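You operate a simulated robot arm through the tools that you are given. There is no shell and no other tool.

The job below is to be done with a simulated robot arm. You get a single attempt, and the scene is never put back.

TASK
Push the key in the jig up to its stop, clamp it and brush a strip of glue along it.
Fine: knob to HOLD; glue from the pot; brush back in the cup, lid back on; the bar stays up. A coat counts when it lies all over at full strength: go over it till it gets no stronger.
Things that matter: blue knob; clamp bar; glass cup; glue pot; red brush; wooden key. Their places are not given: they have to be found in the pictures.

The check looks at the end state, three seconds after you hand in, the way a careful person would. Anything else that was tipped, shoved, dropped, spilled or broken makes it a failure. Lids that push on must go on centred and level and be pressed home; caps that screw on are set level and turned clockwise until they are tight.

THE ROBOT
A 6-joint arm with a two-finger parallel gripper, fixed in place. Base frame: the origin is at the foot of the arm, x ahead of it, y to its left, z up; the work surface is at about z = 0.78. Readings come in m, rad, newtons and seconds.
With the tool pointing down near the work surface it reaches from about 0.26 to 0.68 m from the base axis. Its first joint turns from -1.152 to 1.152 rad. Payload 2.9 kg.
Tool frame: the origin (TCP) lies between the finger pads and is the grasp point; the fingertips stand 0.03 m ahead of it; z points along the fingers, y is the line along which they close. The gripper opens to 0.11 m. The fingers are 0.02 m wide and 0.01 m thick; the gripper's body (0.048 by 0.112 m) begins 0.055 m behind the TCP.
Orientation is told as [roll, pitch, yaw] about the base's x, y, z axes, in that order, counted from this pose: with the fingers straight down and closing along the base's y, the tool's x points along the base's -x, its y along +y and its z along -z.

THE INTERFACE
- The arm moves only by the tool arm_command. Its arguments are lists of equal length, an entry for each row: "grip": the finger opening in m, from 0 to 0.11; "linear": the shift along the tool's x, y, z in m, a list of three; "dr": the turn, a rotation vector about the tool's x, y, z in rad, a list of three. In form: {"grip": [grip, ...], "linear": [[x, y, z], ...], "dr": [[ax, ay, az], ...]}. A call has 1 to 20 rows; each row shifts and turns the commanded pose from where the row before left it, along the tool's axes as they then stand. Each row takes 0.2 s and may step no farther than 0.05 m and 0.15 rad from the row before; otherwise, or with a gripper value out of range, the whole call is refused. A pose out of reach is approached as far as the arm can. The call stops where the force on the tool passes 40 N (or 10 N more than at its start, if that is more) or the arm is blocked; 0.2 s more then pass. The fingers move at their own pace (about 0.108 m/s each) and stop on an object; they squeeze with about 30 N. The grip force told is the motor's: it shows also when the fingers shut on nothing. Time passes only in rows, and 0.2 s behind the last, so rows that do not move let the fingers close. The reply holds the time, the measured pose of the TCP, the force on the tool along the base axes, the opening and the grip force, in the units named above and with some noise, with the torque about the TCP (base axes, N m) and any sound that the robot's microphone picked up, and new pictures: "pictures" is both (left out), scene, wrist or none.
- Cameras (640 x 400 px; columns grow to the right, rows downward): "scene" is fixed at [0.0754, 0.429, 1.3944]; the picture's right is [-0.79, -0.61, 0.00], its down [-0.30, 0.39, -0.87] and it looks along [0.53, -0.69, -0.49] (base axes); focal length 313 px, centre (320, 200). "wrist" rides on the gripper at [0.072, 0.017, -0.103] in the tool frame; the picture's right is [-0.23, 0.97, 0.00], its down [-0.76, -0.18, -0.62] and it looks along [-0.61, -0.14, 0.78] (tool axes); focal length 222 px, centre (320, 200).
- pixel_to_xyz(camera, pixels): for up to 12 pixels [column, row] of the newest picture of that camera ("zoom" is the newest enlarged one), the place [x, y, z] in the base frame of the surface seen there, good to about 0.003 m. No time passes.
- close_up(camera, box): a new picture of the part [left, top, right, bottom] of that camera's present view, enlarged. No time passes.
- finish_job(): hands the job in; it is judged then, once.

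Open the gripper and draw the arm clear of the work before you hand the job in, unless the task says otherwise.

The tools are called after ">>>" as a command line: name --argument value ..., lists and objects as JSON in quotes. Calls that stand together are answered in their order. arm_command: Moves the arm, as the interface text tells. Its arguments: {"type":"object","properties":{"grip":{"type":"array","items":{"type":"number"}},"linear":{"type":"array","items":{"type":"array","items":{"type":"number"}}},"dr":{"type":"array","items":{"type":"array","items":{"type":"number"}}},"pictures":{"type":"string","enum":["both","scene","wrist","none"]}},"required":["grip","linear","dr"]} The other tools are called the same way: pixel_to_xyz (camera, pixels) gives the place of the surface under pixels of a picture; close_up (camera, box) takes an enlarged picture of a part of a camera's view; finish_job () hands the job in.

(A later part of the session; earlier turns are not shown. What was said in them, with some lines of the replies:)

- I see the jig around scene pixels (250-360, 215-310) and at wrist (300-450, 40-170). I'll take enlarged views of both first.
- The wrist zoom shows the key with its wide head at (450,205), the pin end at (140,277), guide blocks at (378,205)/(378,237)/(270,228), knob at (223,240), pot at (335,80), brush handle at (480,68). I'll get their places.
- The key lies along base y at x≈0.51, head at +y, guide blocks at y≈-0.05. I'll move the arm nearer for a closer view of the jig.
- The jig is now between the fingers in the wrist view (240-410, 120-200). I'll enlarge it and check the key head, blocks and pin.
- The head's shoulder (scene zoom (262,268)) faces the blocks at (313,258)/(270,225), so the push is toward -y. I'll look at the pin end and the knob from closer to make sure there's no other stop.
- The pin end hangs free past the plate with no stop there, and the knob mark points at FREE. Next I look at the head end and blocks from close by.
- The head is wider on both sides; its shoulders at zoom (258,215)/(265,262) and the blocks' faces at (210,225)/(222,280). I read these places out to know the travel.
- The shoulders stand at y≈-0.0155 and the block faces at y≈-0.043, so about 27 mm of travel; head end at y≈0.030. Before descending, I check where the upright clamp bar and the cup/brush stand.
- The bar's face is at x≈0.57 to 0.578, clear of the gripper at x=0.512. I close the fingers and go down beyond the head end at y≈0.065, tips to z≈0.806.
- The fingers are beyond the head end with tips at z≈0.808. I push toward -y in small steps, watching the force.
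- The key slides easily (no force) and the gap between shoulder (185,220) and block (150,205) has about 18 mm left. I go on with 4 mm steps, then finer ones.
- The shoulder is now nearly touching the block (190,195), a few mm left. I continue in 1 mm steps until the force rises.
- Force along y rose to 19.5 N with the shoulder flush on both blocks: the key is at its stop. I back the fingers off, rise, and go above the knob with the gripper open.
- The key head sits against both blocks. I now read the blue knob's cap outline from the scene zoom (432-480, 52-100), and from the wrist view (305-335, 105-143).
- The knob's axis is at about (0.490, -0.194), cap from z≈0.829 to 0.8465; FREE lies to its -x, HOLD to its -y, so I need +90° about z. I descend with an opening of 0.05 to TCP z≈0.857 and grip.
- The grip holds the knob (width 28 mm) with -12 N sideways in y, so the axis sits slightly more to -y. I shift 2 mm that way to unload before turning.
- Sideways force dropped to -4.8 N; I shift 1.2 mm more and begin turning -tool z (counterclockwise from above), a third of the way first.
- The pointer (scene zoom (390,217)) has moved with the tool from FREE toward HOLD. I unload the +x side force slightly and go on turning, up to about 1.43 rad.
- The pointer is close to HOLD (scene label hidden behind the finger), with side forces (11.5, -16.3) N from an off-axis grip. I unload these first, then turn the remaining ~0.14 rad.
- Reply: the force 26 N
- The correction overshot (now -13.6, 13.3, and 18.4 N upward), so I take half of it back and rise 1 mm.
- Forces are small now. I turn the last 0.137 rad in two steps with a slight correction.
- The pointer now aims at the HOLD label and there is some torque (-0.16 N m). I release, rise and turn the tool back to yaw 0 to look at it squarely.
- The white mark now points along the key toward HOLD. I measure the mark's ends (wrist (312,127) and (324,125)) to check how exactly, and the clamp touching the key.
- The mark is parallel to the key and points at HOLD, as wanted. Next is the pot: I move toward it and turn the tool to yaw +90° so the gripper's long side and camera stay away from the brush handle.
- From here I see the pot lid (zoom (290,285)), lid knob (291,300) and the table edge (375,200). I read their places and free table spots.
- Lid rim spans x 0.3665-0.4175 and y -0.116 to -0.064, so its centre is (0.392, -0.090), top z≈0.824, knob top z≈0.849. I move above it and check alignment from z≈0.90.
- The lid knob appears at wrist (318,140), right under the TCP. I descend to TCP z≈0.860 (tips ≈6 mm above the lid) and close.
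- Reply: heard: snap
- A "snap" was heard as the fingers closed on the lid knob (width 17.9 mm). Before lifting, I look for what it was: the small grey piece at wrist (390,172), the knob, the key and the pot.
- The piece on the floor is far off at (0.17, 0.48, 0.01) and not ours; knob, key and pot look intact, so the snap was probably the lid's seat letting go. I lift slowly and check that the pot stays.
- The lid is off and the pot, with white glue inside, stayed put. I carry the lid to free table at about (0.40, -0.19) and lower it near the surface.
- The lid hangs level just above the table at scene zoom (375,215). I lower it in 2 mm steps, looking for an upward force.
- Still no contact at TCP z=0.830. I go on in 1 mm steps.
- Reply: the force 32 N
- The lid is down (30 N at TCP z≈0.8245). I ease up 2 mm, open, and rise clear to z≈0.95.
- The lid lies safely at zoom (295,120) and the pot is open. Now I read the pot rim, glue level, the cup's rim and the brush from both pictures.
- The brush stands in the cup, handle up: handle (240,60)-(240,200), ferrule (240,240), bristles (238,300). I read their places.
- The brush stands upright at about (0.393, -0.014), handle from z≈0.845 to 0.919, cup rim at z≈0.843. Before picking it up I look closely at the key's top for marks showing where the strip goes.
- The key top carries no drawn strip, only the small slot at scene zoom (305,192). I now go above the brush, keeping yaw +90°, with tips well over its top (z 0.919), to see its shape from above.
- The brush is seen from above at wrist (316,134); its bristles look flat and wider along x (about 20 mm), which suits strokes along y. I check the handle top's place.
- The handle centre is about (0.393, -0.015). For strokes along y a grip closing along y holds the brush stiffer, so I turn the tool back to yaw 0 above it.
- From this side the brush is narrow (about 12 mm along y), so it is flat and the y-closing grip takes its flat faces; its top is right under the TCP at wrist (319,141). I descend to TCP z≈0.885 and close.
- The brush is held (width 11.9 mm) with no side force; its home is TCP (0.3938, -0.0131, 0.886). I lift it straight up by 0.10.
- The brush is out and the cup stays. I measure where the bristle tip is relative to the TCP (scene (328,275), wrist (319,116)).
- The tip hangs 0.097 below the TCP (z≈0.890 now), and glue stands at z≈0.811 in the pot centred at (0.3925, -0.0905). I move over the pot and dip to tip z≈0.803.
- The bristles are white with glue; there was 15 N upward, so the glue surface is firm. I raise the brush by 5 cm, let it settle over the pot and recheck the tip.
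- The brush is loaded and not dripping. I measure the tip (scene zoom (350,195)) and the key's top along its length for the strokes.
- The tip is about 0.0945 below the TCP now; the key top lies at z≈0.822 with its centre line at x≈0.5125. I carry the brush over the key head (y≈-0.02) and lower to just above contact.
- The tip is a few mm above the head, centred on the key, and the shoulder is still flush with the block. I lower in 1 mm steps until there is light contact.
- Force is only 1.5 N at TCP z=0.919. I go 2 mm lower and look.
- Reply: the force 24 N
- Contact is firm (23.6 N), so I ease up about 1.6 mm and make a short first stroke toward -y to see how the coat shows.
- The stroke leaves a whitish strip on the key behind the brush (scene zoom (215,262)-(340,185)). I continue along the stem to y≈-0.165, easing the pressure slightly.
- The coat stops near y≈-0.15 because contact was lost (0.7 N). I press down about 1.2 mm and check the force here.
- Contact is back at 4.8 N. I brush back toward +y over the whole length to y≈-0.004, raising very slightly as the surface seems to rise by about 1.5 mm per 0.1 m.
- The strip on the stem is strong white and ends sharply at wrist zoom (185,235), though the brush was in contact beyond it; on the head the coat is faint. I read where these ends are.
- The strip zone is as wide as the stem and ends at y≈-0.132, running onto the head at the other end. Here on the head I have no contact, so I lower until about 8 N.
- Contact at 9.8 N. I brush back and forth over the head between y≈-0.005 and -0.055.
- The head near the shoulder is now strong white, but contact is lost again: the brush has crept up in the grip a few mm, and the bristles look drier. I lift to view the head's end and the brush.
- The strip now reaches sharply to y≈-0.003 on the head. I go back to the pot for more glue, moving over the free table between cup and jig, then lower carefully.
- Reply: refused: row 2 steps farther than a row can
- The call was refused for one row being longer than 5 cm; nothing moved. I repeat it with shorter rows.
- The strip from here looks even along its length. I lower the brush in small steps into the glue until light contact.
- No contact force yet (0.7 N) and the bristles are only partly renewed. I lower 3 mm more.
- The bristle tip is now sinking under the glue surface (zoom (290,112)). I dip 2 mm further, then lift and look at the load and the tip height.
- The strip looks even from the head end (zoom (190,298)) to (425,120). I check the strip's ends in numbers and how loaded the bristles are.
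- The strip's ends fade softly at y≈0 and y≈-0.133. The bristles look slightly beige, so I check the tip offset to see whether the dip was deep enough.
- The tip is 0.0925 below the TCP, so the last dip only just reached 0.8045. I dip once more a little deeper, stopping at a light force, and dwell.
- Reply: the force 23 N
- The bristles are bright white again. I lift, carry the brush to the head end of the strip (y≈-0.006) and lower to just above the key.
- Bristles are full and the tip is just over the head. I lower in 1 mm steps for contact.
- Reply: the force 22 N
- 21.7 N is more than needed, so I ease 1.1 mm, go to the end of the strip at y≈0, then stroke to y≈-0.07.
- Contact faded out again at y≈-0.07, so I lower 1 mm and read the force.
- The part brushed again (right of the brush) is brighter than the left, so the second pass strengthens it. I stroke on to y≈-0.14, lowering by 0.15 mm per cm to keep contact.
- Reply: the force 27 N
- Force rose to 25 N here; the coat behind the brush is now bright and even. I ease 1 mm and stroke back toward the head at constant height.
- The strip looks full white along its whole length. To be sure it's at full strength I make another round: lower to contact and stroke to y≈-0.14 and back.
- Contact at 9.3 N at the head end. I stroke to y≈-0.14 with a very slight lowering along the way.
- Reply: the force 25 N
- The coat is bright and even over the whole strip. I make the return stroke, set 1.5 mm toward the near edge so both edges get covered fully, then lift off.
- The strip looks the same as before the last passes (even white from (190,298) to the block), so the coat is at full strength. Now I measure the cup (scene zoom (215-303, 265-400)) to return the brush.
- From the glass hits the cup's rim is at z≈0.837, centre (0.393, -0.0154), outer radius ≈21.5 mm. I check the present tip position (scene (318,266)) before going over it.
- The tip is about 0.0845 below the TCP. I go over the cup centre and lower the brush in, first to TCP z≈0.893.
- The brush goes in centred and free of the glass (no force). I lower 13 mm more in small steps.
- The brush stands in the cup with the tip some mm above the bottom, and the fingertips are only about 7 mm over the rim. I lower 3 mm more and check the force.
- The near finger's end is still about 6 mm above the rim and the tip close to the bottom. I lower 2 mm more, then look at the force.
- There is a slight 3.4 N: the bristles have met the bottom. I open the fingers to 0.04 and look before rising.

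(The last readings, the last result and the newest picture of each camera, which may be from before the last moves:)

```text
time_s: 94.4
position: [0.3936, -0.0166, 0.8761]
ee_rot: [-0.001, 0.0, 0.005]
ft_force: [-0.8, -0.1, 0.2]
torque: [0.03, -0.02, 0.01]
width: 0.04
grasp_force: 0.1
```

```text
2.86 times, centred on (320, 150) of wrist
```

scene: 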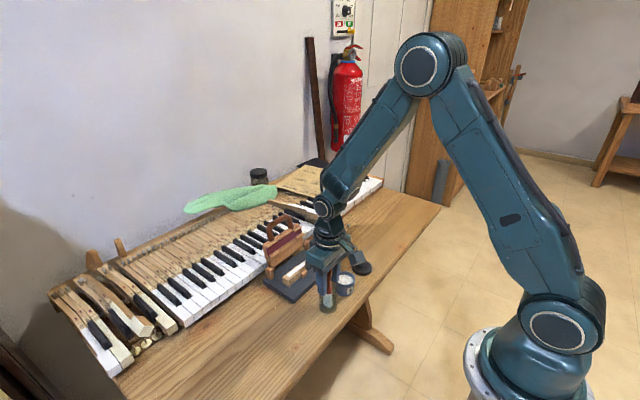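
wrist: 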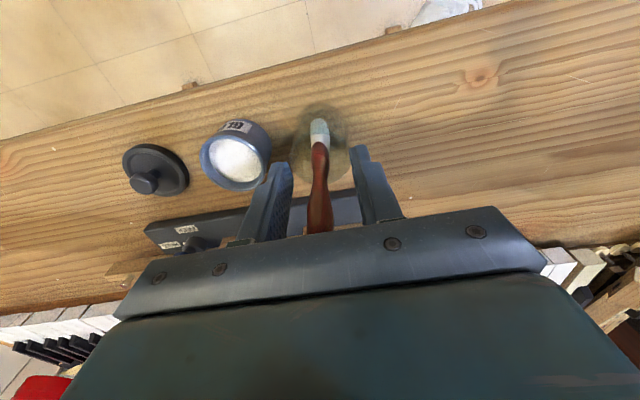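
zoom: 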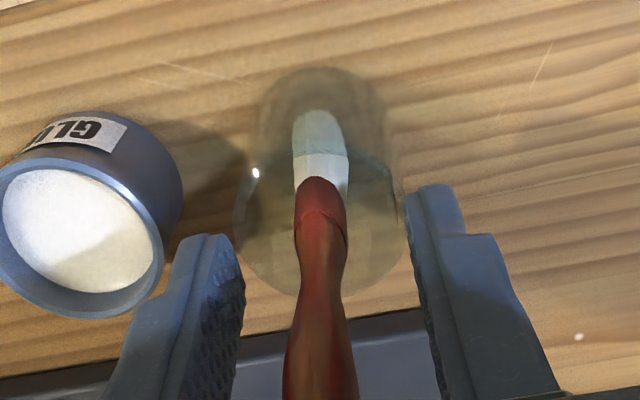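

The brush stands free in the cup between the open fingers. I rise straight up to z≈0.99.

>>> arm_command --grip '[0.04, 0.04, 0.04, 0.04, 0.04]' --linear '[[0, 0, -0.015], [0, 0, -0.03], [0, 0, -0.035], [0, 0, -0.04], [0, 0, 0]]' --dr '[[0, 0, 0], [0, 0, 0], [0, 0, 0], [0, 0, 0], [0, 0, 0]]' --pictures "both"

>>> close_up --camera "scene" --box '[290, 225, 370, 315]'

```text
time_s: 95.6
position: [0.3938, -0.0164, 0.996]
ee_rot: [-0.001, 0.0, 0.004]
ft_force: [-0.6, 0.1, 0.3]
torque: [0.0, -0.02, 0.02]
width: 0.0398
grasp_force: 0.1
```

scene: 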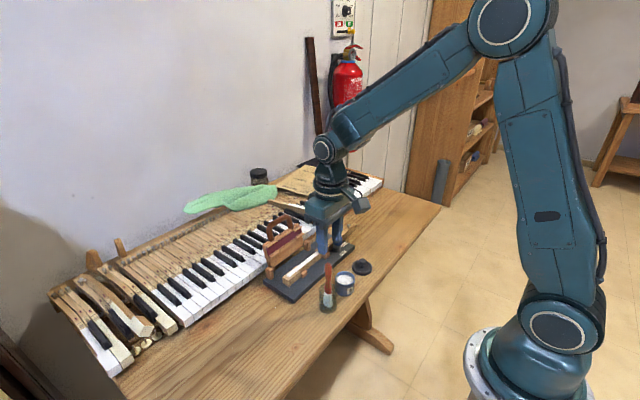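
wrist: 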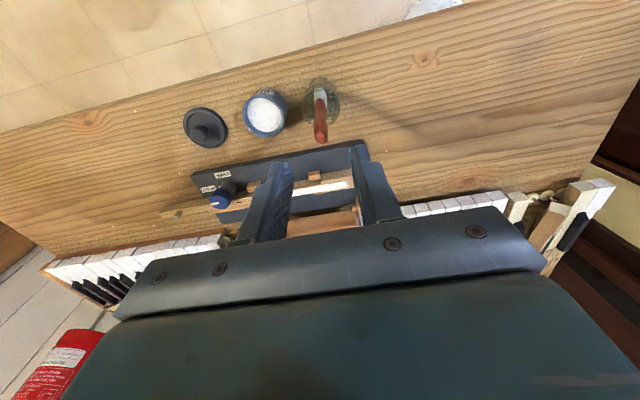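

```text
4.44 times, centred on (330, 270) of scene
```

zoom: 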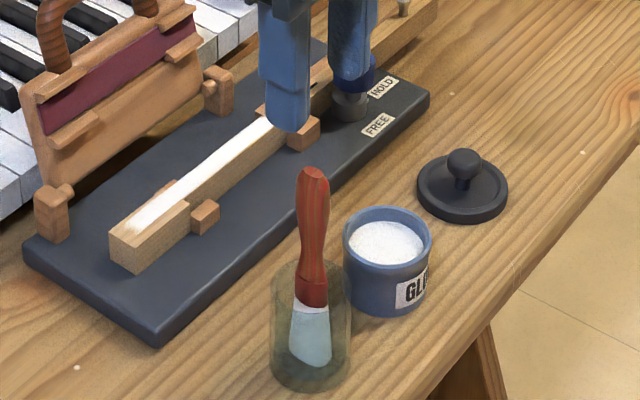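

The brush is back in the cup, upright. Now the lid: I go above it at (0.401, -0.1885) and turn the tool to yaw +90° as before.

>>> arm_command --grip '[0.05, 0.05, 0.05, 0.05, 0.05, 0.05, 0.05, 0.05, 0.05, 0.05, 0.05, 0.05, 0.05, 0.05, 0.05, 0.05]' --linear '[[-0.0018, -0.043, 0], [-0.0018, -0.043, 0], [-0.0018, -0.043, 0], [-0.0016, -0.043, 0], [0, 0, 0.005], [0, 0, 0.005], [0, 0, 0.005], [0, 0, 0.005], [0, 0, 0.005], [0, 0, 0.005], [0, 0, 0.005], [0, 0, 0.005], [0, 0, 0.005], [0, 0, 0.005], [0, 0, 0.005], [0, 0, 0]]' --dr '[[0, 0, 0], [0, 0, 0], [0, 0, 0], [0, 0, 0], [0, 0, -0.1425], [0, 0, -0.1425], [0, 0, -0.1425], [0, 0, -0.1425], [0, 0, -0.1425], [0, 0, -0.1425], [0, 0, -0.1425], [0, 0, -0.1425], [0, 0, -0.1425], [0, 0, -0.1425], [0, 0, -0.1425], [0, 0, 0]]' --pictures "both"

>>> close_up --camera "wrist" --box '[220, 60, 440, 220]'

>>> close_up --camera "scene" --box '[290, 235, 370, 315]'

```text
time_s: 99.0
position: [0.4003, -0.188, 0.9401]
ee_rot: [0.0, 0.001, 1.572]
ft_force: [0.0, -0.4, -0.1]
torque: [-0.01, 0.0, -0.02]
width: 0.05
grasp_force: 0.0
```

scene: 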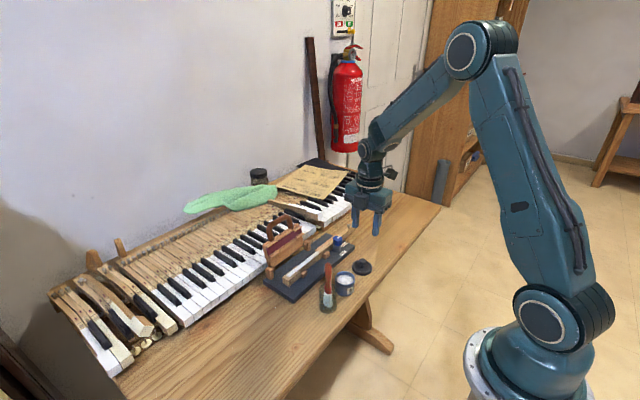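
wrist: 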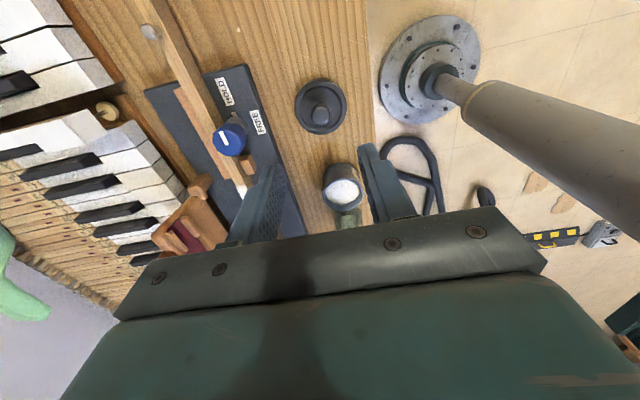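

```text
2.50 times, centred on (330, 140) of wrist
```

zoom: 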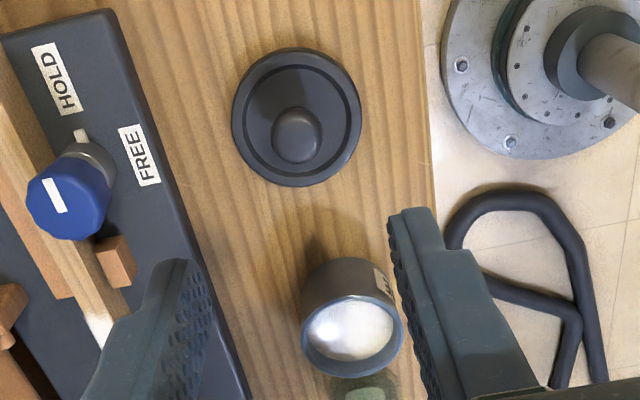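

```text
5.00 times, centred on (330, 275) of scene
```

zoom: 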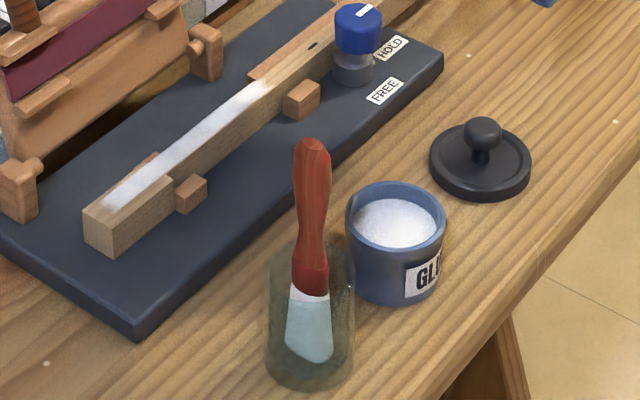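

Lid knob is at wrist (320,114), just under the TCP line. I read the lid's and the pot's rims once more for centring.

>>> pixel_to_xyz --camera "wrist" --pixels '[[296, 108], [345.5, 106], [320, 81], [320.5, 133], [320.8, 112], [324, 190], [362, 188], [342.8, 209], [341, 176]]'

>>> pixel_to_xyz --camera "zoom" --pixels '[[348, 222], [443, 222], [396, 186], [396, 250], [432, 162], [530, 162], [482, 130], [482, 190], [482, 125]]'

```text
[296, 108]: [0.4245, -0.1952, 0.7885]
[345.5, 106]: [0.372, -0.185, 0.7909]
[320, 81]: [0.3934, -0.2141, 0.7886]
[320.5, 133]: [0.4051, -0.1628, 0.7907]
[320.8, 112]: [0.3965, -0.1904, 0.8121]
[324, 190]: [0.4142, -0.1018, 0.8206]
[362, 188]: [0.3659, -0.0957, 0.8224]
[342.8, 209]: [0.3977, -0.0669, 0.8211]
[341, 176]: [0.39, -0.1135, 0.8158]
```

```text
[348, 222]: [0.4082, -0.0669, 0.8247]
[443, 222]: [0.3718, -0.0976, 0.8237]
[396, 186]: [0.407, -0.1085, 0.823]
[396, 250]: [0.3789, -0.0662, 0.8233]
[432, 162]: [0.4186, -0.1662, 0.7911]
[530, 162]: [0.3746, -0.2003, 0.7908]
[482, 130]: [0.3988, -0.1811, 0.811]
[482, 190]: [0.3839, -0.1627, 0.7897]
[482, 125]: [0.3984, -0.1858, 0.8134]
```

Lid centre reads about (0.398, -0.188) and the pot has not moved (same pixels as before: 335-355, top 271.6). I descend on the lid knob at the very spot where I released it (0.4008, -0.1892) to z≈0.827 and close.

>>> arm_command --grip '[0.05, 0.05, 0.05, 0.05, 0.05, 0.0, 0.0, 0.0]' --linear '[[0.0012, -0.0005, 0.03], [0, 0, 0.03], [0, 0, 0.03], [0, 0, 0.023], [0, 0, 0], [0, 0, 0], [0, 0, 0], [0, 0, 0]]' --dr '[[0, 0, 0], [0, 0, 0], [0, 0, 0], [0, 0, 0], [0, 0, 0], [0, 0, 0], [0, 0, 0], [0, 0, 0]]' --pictures "both"

>>> close_up --camera "wrist" --box '[220, 80, 440, 220]'

>>> close_up --camera "scene" --box '[330, 235, 390, 285]'

```text
time_s: 100.8
position: [0.3999, -0.1904, 0.8253]
ee_rot: [0.0, -0.001, 1.57]
ft_force: [-0.4, 0.6, 0.6]
torque: [0.01, -0.02, -0.02]
width: 0.0195
grasp_force: 30.2
```

scene: 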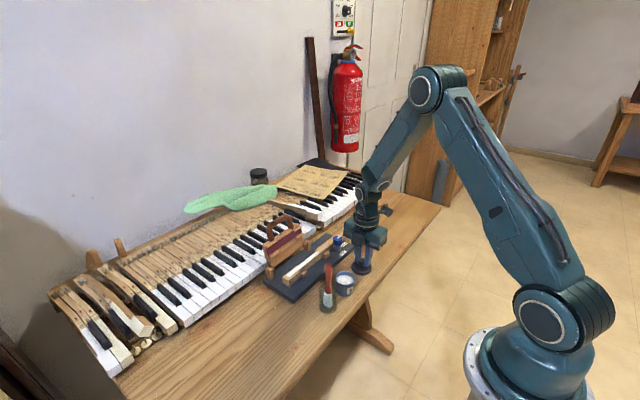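
wrist: 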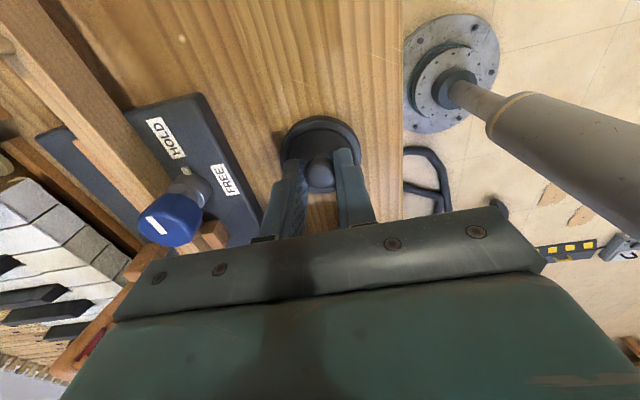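

```text
2.86 times, centred on (330, 150) of wrist
```

zoom: 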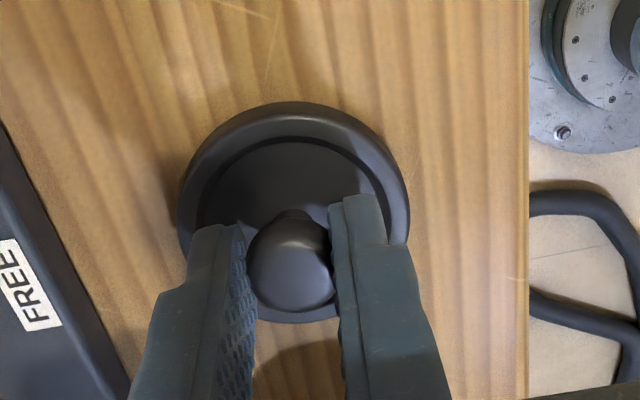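

```text
8.00 times, centred on (360, 260) of scene
```

zoom: 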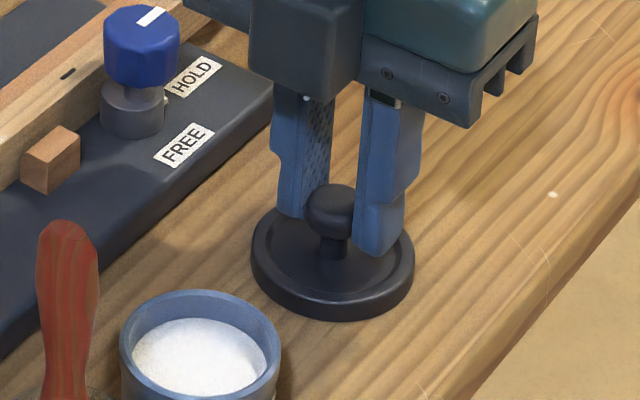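

The lid knob is gripped again (19.5 mm). I lift it 9 cm and carry it over the pot at (0.392, -0.090).

>>> arm_command --grip '[0.0, 0.0, 0.0, 0.0, 0.0, 0.0, 0.0, 0.0]' --linear '[[0, 0, -0.01], [0, 0, -0.04], [0, 0, -0.035], [-0.033, 0.0027, 0], [-0.033, 0.0027, 0], [-0.0333, 0.0028, 0], [0, 0, 0], [0, 0, 0]]' --dr '[[0, 0, 0], [0, 0, 0], [0, 0, 0], [0, 0, 0], [0, 0, 0], [0, 0, 0], [0, 0, 0], [0, 0, 0]]' --pictures "both"

>>> close_up --camera "scene" --box '[310, 235, 380, 305]'

>>> close_up --camera "wrist" --box '[240, 80, 420, 220]'

```text
time_s: 102.6
position: [0.3939, -0.0893, 0.9112]
ee_rot: [-0.001, -0.001, 1.571]
ft_force: [0.3, -0.8, -0.7]
torque: [-0.02, 0.01, -0.03]
width: 0.019
grasp_force: 29.7
```

scene: 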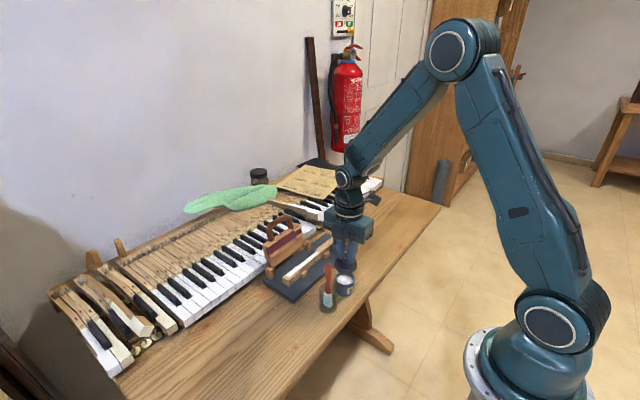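
wrist: 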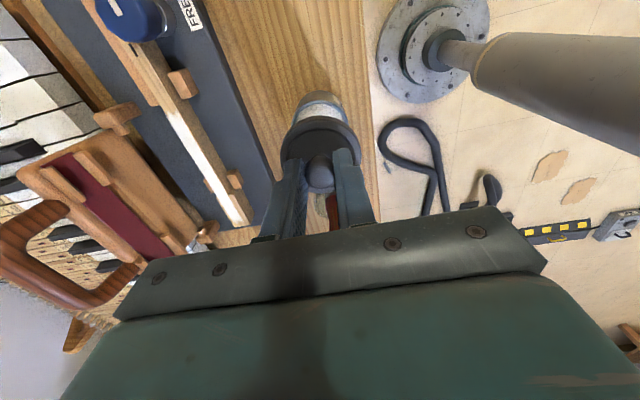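

```text
5.71 times, centred on (345, 270) of scene
```

zoom: 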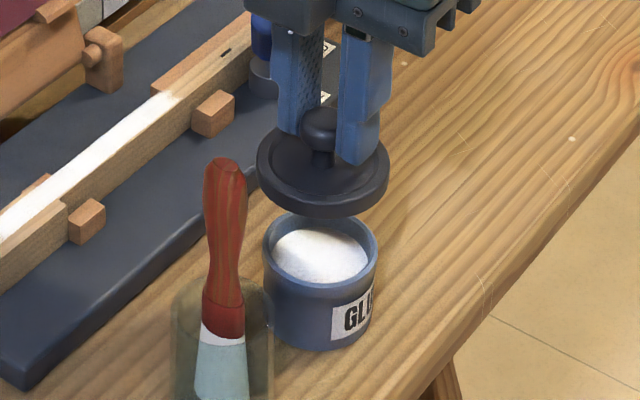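

```text
2.86 times, centred on (330, 150) of wrist
```

zoom: 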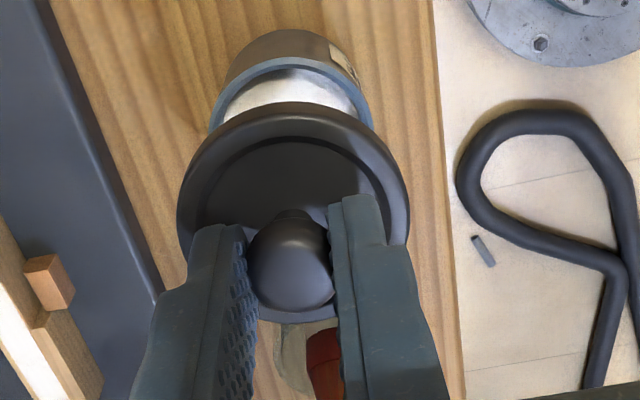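

The lid hangs level and its centre lines up with the pot in both pictures (scene zoom 323 vs 320, wrist 293 vs 291). I lower to TCP z≈0.873, just above engagement, and look again.

>>> arm_command --grip '[0.0, 0.0, 0.0, 0.0, 0.0]' --linear '[[0, 0, 0.02], [0, 0, 0.01], [0, 0, 0.008], [0, 0, 0], [0, 0, 0]]' --dr '[[0, 0, 0], [0, 0, 0], [0, 0, 0], [0, 0, 0], [0, 0, 0]]' --pictures "both"

>>> close_up --camera "scene" --box '[320, 250, 370, 300]'

>>> close_up --camera "wrist" --box '[250, 90, 390, 210]'

```text
time_s: 103.8
position: [0.3946, -0.0902, 0.8716]
ee_rot: [0.0, -0.001, 1.571]
ft_force: [0.5, 0.4, -0.1]
torque: [-0.02, 0.02, -0.01]
width: 0.0189
grasp_force: 30.3
```

scene: 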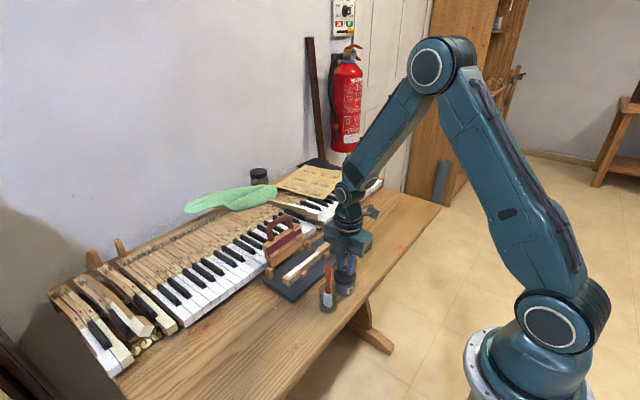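
wrist: 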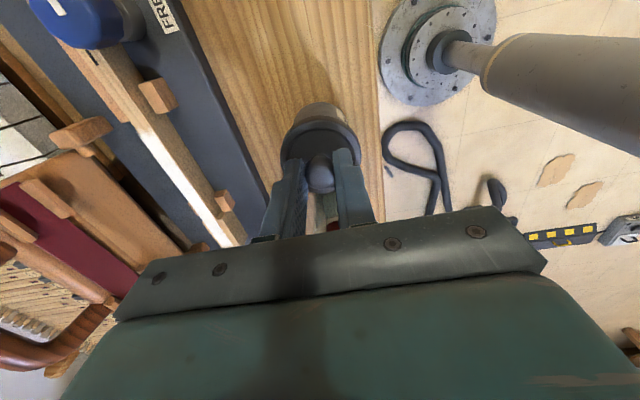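

```text
8.00 times, centred on (345, 275) of scene
```

zoom: 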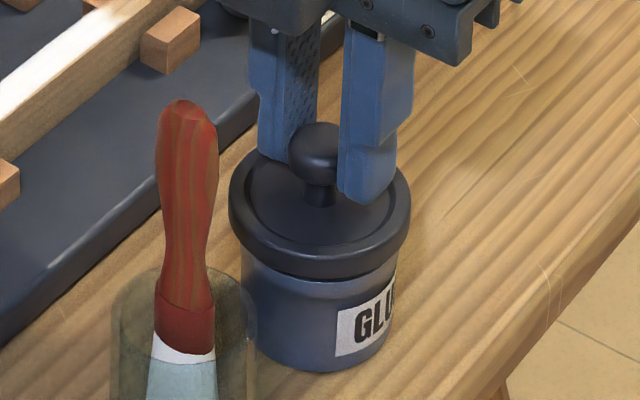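

```text
3.33 times, centred on (320, 150) of wrist
```

zoom: 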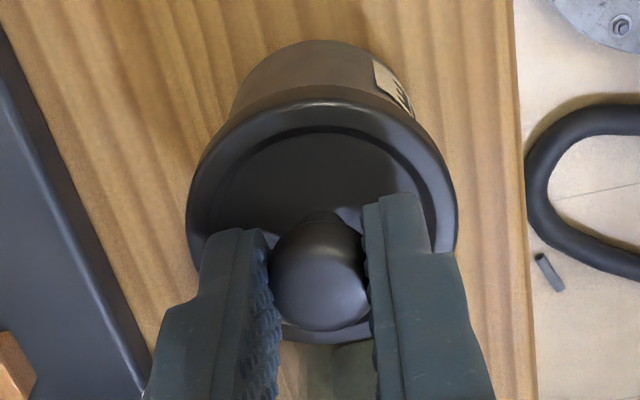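

The lid is level, about 1 mm toward +x of the pot's centre (TCP x reads 0.394). I shift 1.2 mm back and lower in small steps to feel the rim.

>>> arm_command --grip '[0.0, 0.0, 0.0, 0.0, 0.0, 0.0]' --linear '[[0, 0.0012, 0], [0, 0, 0.003], [0, 0, 0.003], [0, 0, 0.002], [0, 0, 0.001], [0, 0, 0]]' --dr '[[0, 0, 0], [0, 0, 0], [0, 0, 0], [0, 0, 0], [0, 0, 0], [0, 0, 0]]' --pictures "scene"

>>> close_up --camera "scene" --box '[320, 250, 370, 300]'

```text
time_s: 105.2
position: [0.393, -0.0903, 0.8645]
ee_rot: [0.001, 0.0, 1.57]
ft_force: [0.4, 0.2, 0.0]
torque: [-0.02, 0.0, 0.0]
width: 0.0189
grasp_force: 29.9
```

scene: 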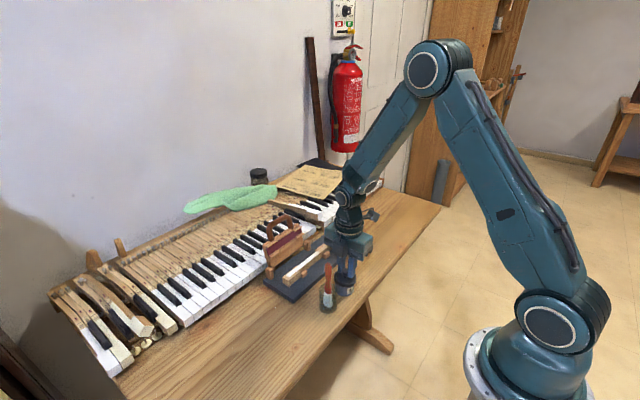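

```text
8.00 times, centred on (345, 275) of scene
```

zoom: 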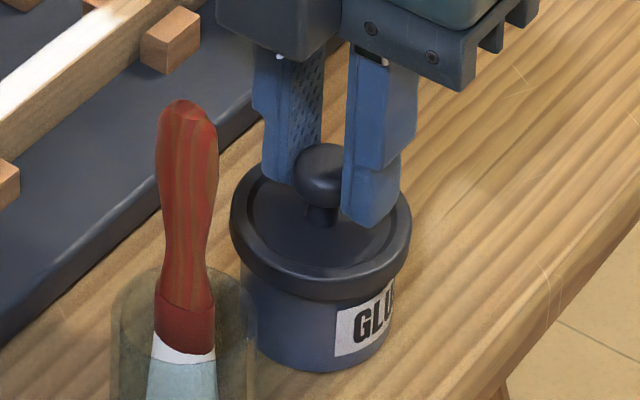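

The lid sits level over the rim with no force yet (TCP z=0.8645). I continue down in 1 mm steps.

>>> arm_command --grip '[0.0, 0.0, 0.0, 0.0, 0.0]' --linear '[[0, 0, 0.001], [0, 0, 0.001], [0, 0, 0.001], [0, 0, 0.001], [0, 0, 0]]' --dr '[[0, 0, 0], [0, 0, 0], [0, 0, 0], [0, 0, 0], [0, 0, 0]]' --pictures "none"

```text
time_s: 106.4
position: [0.3916, -0.0901, 0.8611]
ee_rot: [-0.002, 0.0, 1.57]
ft_force: [1.6, -3.6, 9.6]
torque: [-0.21, 0.11, 0.08]
width: 0.0195
grasp_force: 30.1
heard: snap
```

A snap was heard at 9.6 N: the lid engaged. I press a little further down to be sure it's home.

>>> arm_command --grip '[0.0, 0.0, 0.0, 0.0]' --linear '[[0, 0, 0.001], [0, 0, 0.001], [0, 0, 0.001], [0, 0, 0]]' --dr '[[0, 0, 0], [0, 0, 0], [0, 0, 0], [0, 0, 0]]' --pictures "both"

>>> close_up --camera "scene" --box '[320, 250, 370, 300]'

>>> close_up --camera "wrist" --box '[250, 90, 390, 210]'

```text
time_s: 107.4
position: [0.3942, -0.0895, 0.8585]
ee_rot: [-0.006, -0.001, 1.571]
ft_force: [11.0, 0.4, 29.5]
torque: [0.1, -0.29, 0.02]
width: 0.0195
grasp_force: 30.3
```

scene: 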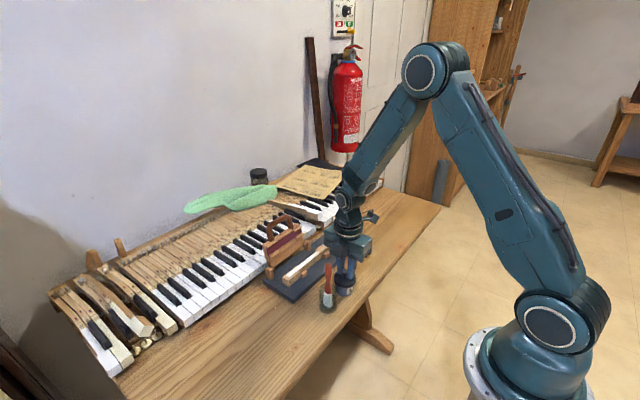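
wrist: 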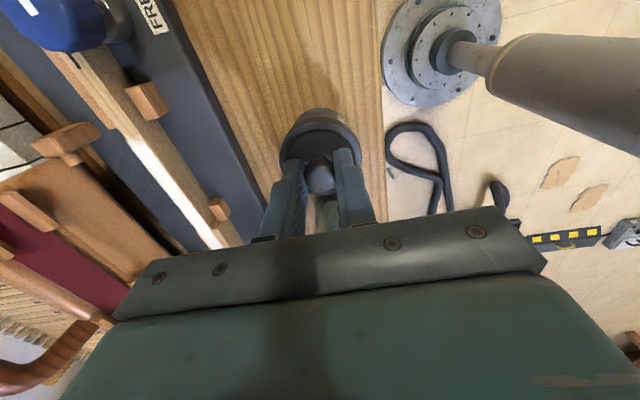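

```text
8.00 times, centred on (345, 275) of scene
```

zoom: 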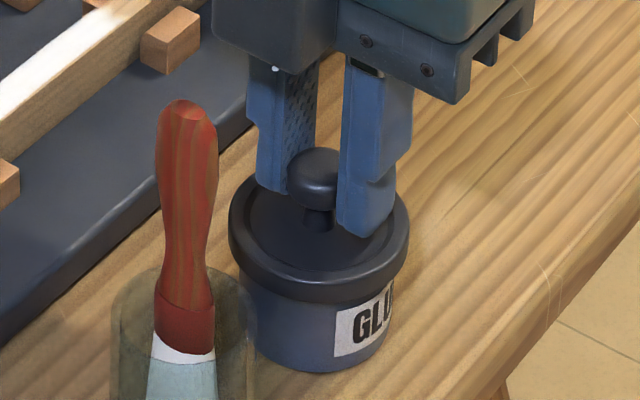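

```text
3.33 times, centred on (320, 150) of wrist
```

zoom: 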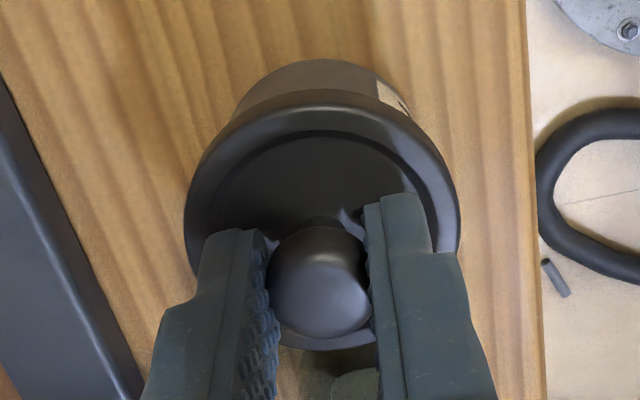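

The lid is down (29.5 N at z=0.8585, matching its first seat height of 0.8596). I ease 1 mm so as not to pull it, open the fingers and rise slightly.

>>> arm_command --grip '[0.0, 0.05, 0.05, 0.05, 0.05, 0.05]' --linear '[[0, 0, -0.001], [0, 0, 0], [0, 0, 0], [0, 0, -0.02], [0, 0, -0.03], [0, 0, 0]]' --dr '[[0, 0, 0], [0, 0, 0], [0, 0, 0], [0, 0, 0], [0, 0, 0], [0, 0, 0]]' --pictures "both"

>>> close_up --camera "scene" --box '[315, 250, 365, 310]'

>>> close_up --camera "wrist" --box '[250, 70, 390, 190]'

```text
time_s: 108.8
position: [0.3917, -0.0919, 0.9102]
ee_rot: [0.001, 0.0, 1.571]
ft_force: [0.0, -0.4, 0.5]
torque: [0.02, 0.01, 0.01]
width: 0.0502
grasp_force: 0.1
```

scene: 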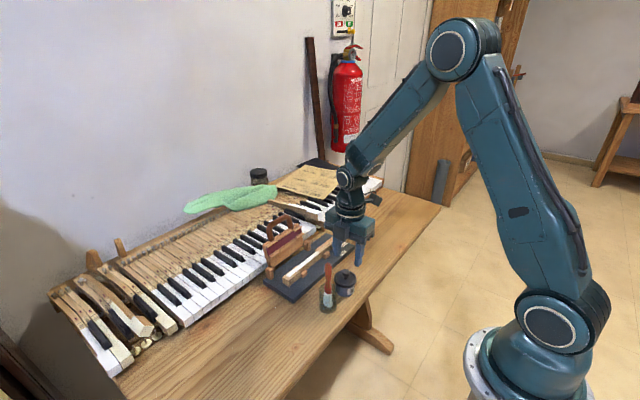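
wrist: 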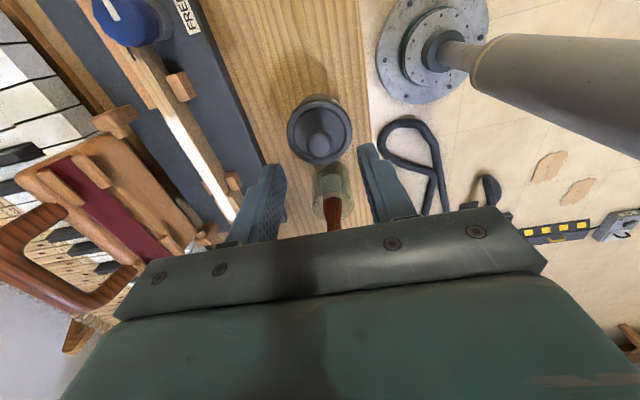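

```text
6.67 times, centred on (340, 280) of scene
```

zoom: 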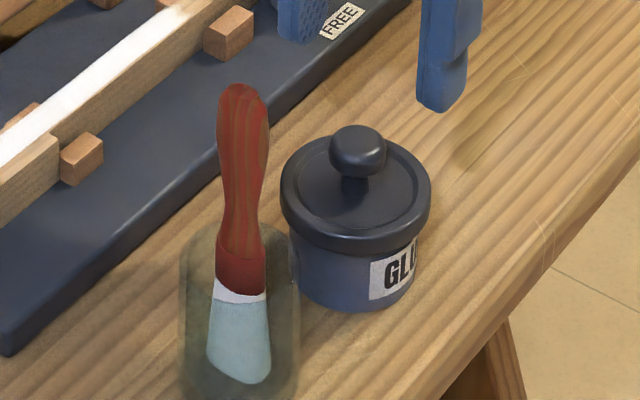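

```text
3.33 times, centred on (320, 130) of wrist
```

zoom: 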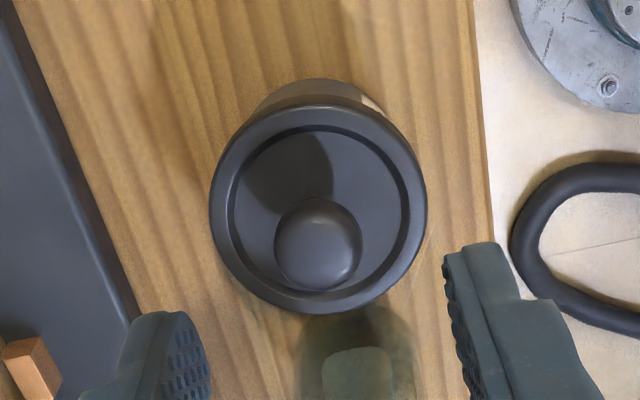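

The lid looks centred and level, at the same picture height as at the start. I verify its height in numbers (earlier top z≈0.824, knob 0.849).

>>> pixel_to_xyz --camera "zoom" --pixels '[[220, 190], [418, 190], [318, 125], [318, 303], [318, 240], [270, 170], [370, 170], [300, 160]]'

>>> pixel_to_xyz --camera "scene" --pixels '[[346, 272], [346, 284], [336, 280], [357, 280], [352, 285], [339, 284]]'

```text
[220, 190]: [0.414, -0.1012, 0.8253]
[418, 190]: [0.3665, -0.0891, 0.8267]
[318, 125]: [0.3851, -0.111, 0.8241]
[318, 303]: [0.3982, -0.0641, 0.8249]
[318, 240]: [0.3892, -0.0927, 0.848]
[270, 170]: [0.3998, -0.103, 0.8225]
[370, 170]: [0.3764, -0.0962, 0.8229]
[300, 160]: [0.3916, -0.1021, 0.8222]
```

```text
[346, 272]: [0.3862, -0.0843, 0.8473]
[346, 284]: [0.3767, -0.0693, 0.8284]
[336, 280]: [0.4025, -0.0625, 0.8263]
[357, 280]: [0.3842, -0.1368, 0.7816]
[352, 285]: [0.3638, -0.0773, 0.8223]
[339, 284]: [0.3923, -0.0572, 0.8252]
```

Rim heights all read 0.824-0.827, so it's level and home. For certainty I close the fingers and press once on top of the lid knob.

>>> arm_command --grip '[0.0, 0.0, 0.0, 0.0, 0.0, 0.0, 0.0]' --linear '[[0, 0, 0], [0, 0, 0], [0, 0, 0.015], [0, 0, 0.012], [0, 0, 0.002], [0, 0, 0.002], [0, 0, 0]]' --dr '[[0, 0, 0], [0, 0, 0], [0, 0, 0], [0, 0, 0], [0, 0, 0], [0, 0, 0], [0, 0, 0]]' --pictures "none"

```text
time_s: 110.4
position: [0.3914, -0.0904, 0.8783]
ee_rot: [0.002, 0.001, 1.571]
ft_force: [0.0, -0.9, -0.5]
torque: [0.01, -0.01, 0.0]
width: 0.0
grasp_force: 30.1
```

>>> arm_command --grip '[0.0, 0.0, 0.0, 0.0, 0.0]' --linear '[[0, 0, 0.001], [0, 0, 0.001], [0, 0, 0.001], [0, 0, 0.001], [0, 0, 0]]' --dr '[[0, 0, 0], [0, 0, 0], [0, 0, 0], [0, 0, 0], [0, 0, 0]]' --pictures "none"

```text
time_s: 111.4
position: [0.3927, -0.0906, 0.8761]
ee_rot: [-0.004, 0.0, 1.571]
ft_force: [-4.4, 1.0, 11.2]
torque: [0.06, 0.11, 0.04]
width: 0.0
grasp_force: 30.2
stopped in row 5: the force on the tool passed its limit at 43 N (the readings are from after the stop); the commanded pose is now the measured one
```

The press reached 43 N with no further movement or snap: the lid is home. I rise clear and then inspect everything.

>>> arm_command --grip '[0.0, 0.0, 0.0, 0.0, 0.02, 0.05]' --linear '[[0, 0, -0.01], [0, 0, -0.03], [0, 0, -0.04], [0, 0, -0.04], [0, 0, -0.04], [0, 0, -0.04]]' --dr '[[0, 0, 0], [0, 0, 0], [0, 0, 0], [0, 0, 0], [0, 0, 0], [0, 0, 0]]' --pictures "both"

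>>> close_up --camera "scene" --box '[260, 215, 370, 315]'

>>> close_up --camera "scene" --box '[275, 245, 335, 290]'

```text
time_s: 112.8
position: [0.3917, -0.09, 1.0758]
ee_rot: [-0.002, 0.0, 1.57]
ft_force: [-0.3, 0.8, -0.2]
torque: [0.02, 0.06, 0.01]
width: 0.05
grasp_force: 0.0
```

scene: 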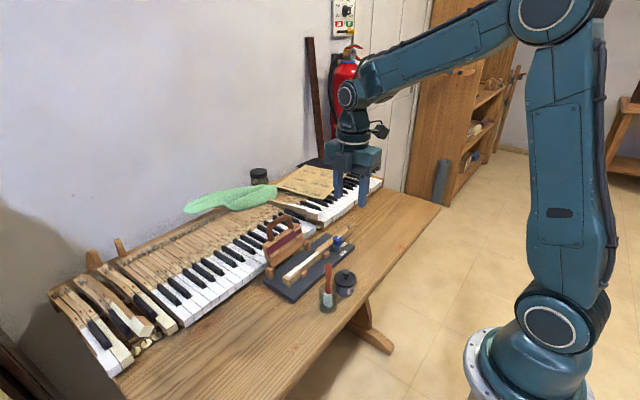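
wrist: 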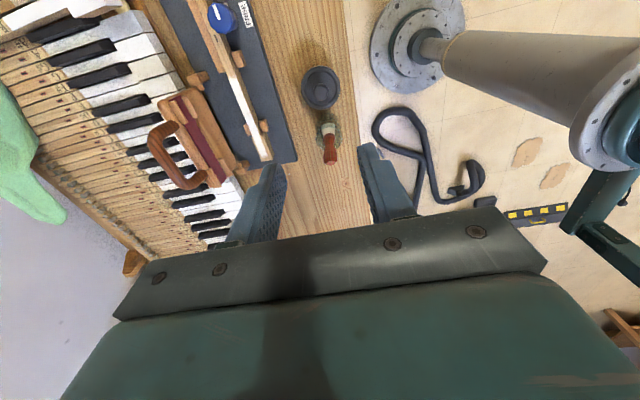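

```text
4.00 times, centred on (315, 265) of scene
```

zoom: 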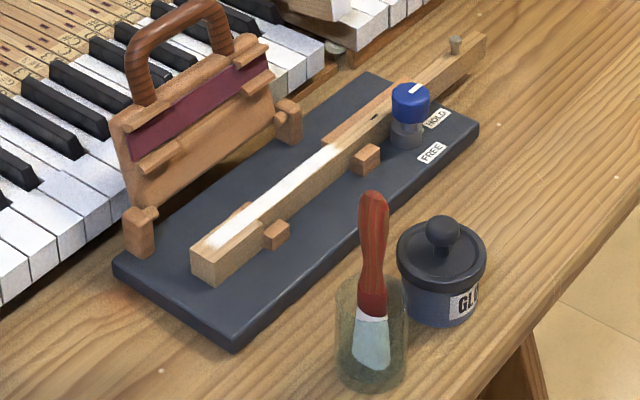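

```text
8.89 times, centred on (305, 268) of scene
```

zoom: 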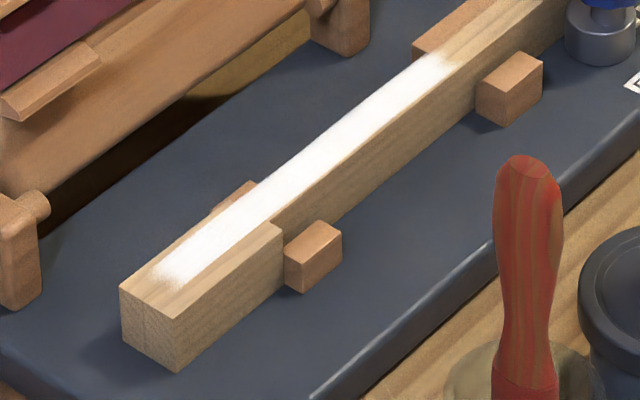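

Strip, key at its stop, knob at HOLD, bar up, brush in cup and lid on all look right in the close-ups. I draw the arm clear upward with the gripper open and take last views.

>>> arm_command --grip '[0.08, 0.11, 0.11, 0.11, 0.11]' --linear '[[0.0, 0, -0.045], [0.02, 0, -0.035], [0.03, 0, -0.03], [0.03, 0, -0.02], [0, 0, 0]]' --dr '[[0, 0, 0], [0, 0, 0], [0, 0, 0], [0, 0, 0], [0, 0, 0]]' --pictures "both"

>>> close_up --camera "scene" --box '[280, 255, 320, 285]'

>>> close_up --camera "scene" --box '[310, 225, 360, 265]'

>>> close_up --camera "wrist" --box '[180, 40, 360, 190]'

```text
time_s: 114.0
position: [0.394, -0.1691, 1.2052]
ee_rot: [-0.002, 0.0, 1.57]
ft_force: [0.1, -0.2, -0.2]
torque: [-0.02, -0.01, 0.01]
width: 0.11
grasp_force: 0.0
```

scene: 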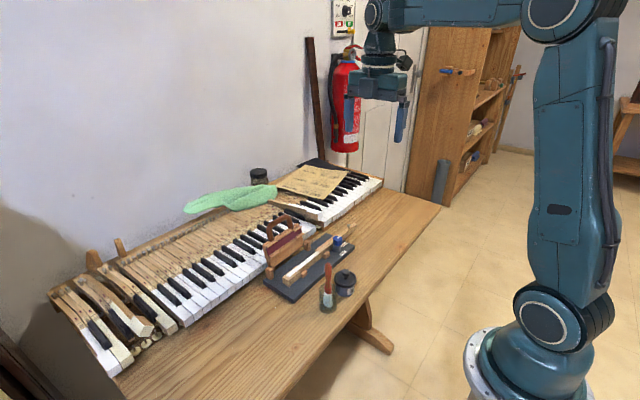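
wrist: 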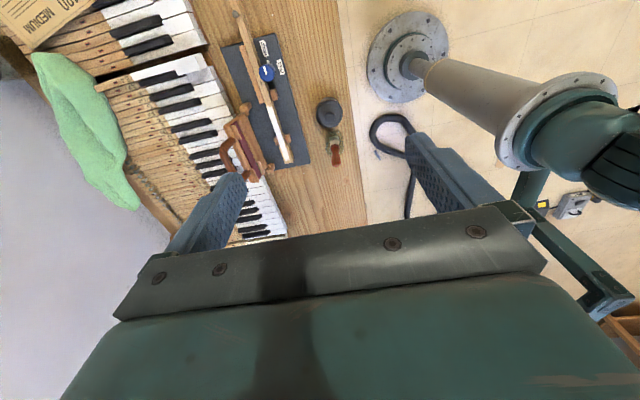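

```text
13.33 times, centred on (300, 270) of scene
```

zoom: 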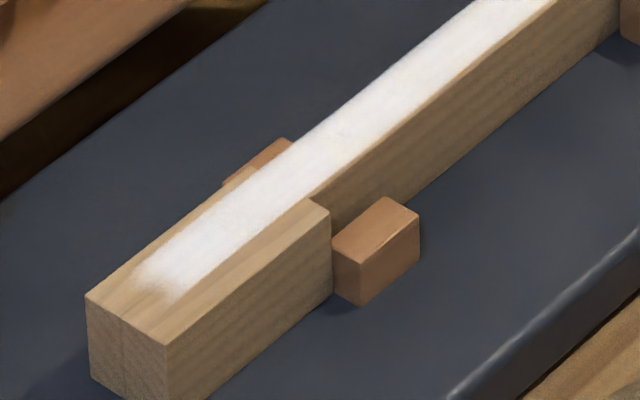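

```text
10.00 times, centred on (335, 245) of scene
```

zoom: 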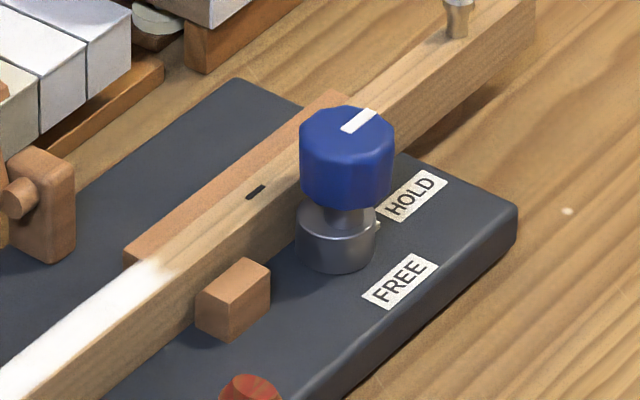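

```text
2.67 times, centred on (270, 115) of wrist
```

zoom: 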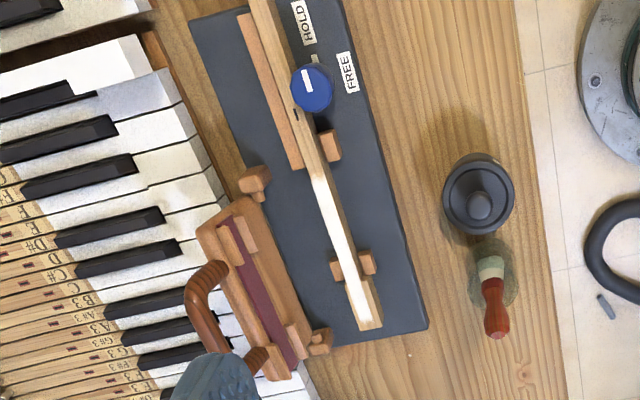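

Everything appears in place: the shoulder is flush with the block and the knob's tab is in line with HOLD. I take two more enlarged views of the strip to check its evenness before handing in.

>>> close_up --camera "scene" --box '[285, 250, 315, 275]'

>>> close_up --camera "scene" --box '[300, 242, 330, 267]'

>>> close_up --camera "wrist" --box '[255, 80, 305, 170]'

```text
16.00 times, centred on (300, 262) of scene
```

zoom: 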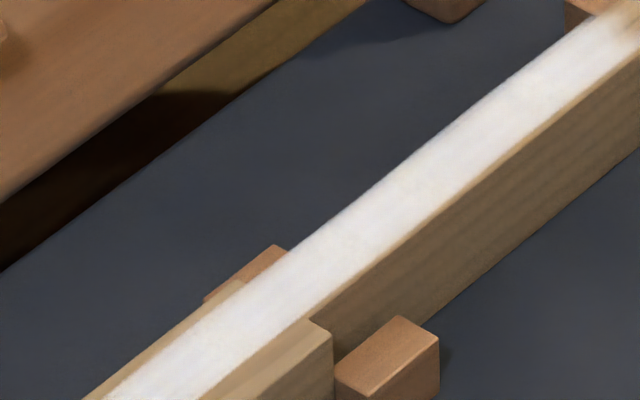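

```text
16.00 times, centred on (315, 254) of scene
```

zoom: 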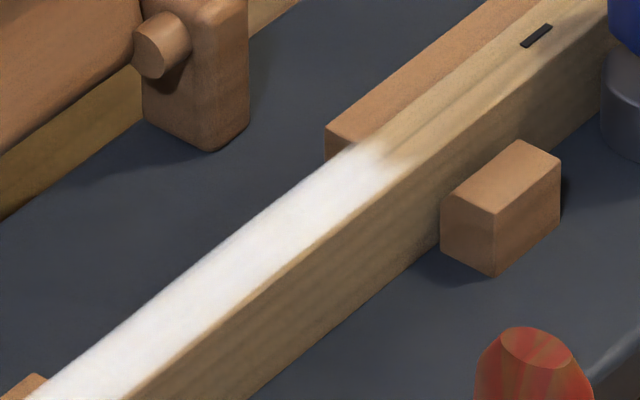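

```text
4.44 times, centred on (280, 125) of wrist
```

zoom: 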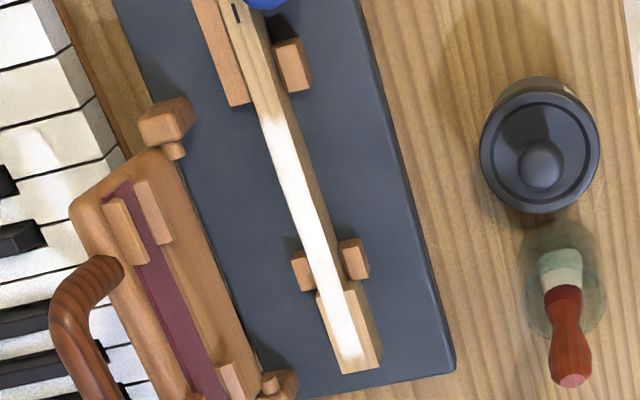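

The strip is even and solid white from end to end. The key is at its stop, the knob is at HOLD, the bar is up, the brush is in the cup and the lid is seated, and the arm is clear with the gripper open. I hand in.

>>> finish_job

```text
The job is handed in.
```

I pushed the key up to its stop, clamped it, glued it and handed the job in. I don't have the verdict yet.

- **Key:** its shoulders sit flush against both guide blocks. I felt about 20 N of resistance when it reached them.
- **Clamp:** I turned the knob 90° from FREE. Its mark and tab now line up with HOLD.
- **Glue:** a solid white strip runs from near the head end to about 13 cm along the key. I brushed it several times, reloading once, until more strokes made no visible difference. Both ends fade over a few millimetres, which I took as the edge of the glue area.
- **Brush:** it stands in the cup, handle up.
- **Lid:** it snapped back on level and centred. A firm press on top (43 N) moved it no further.
- **Clamp bar:** it stayed up and I didn't touch it.

- **Jig shift:** the knob end of the jig board moved 1–2 mm while I turned the knob.
- **First snap:** I also heard a snap when I first gripped the lid. I found nothing broken, so it was probably the lid coming loose from its seat.
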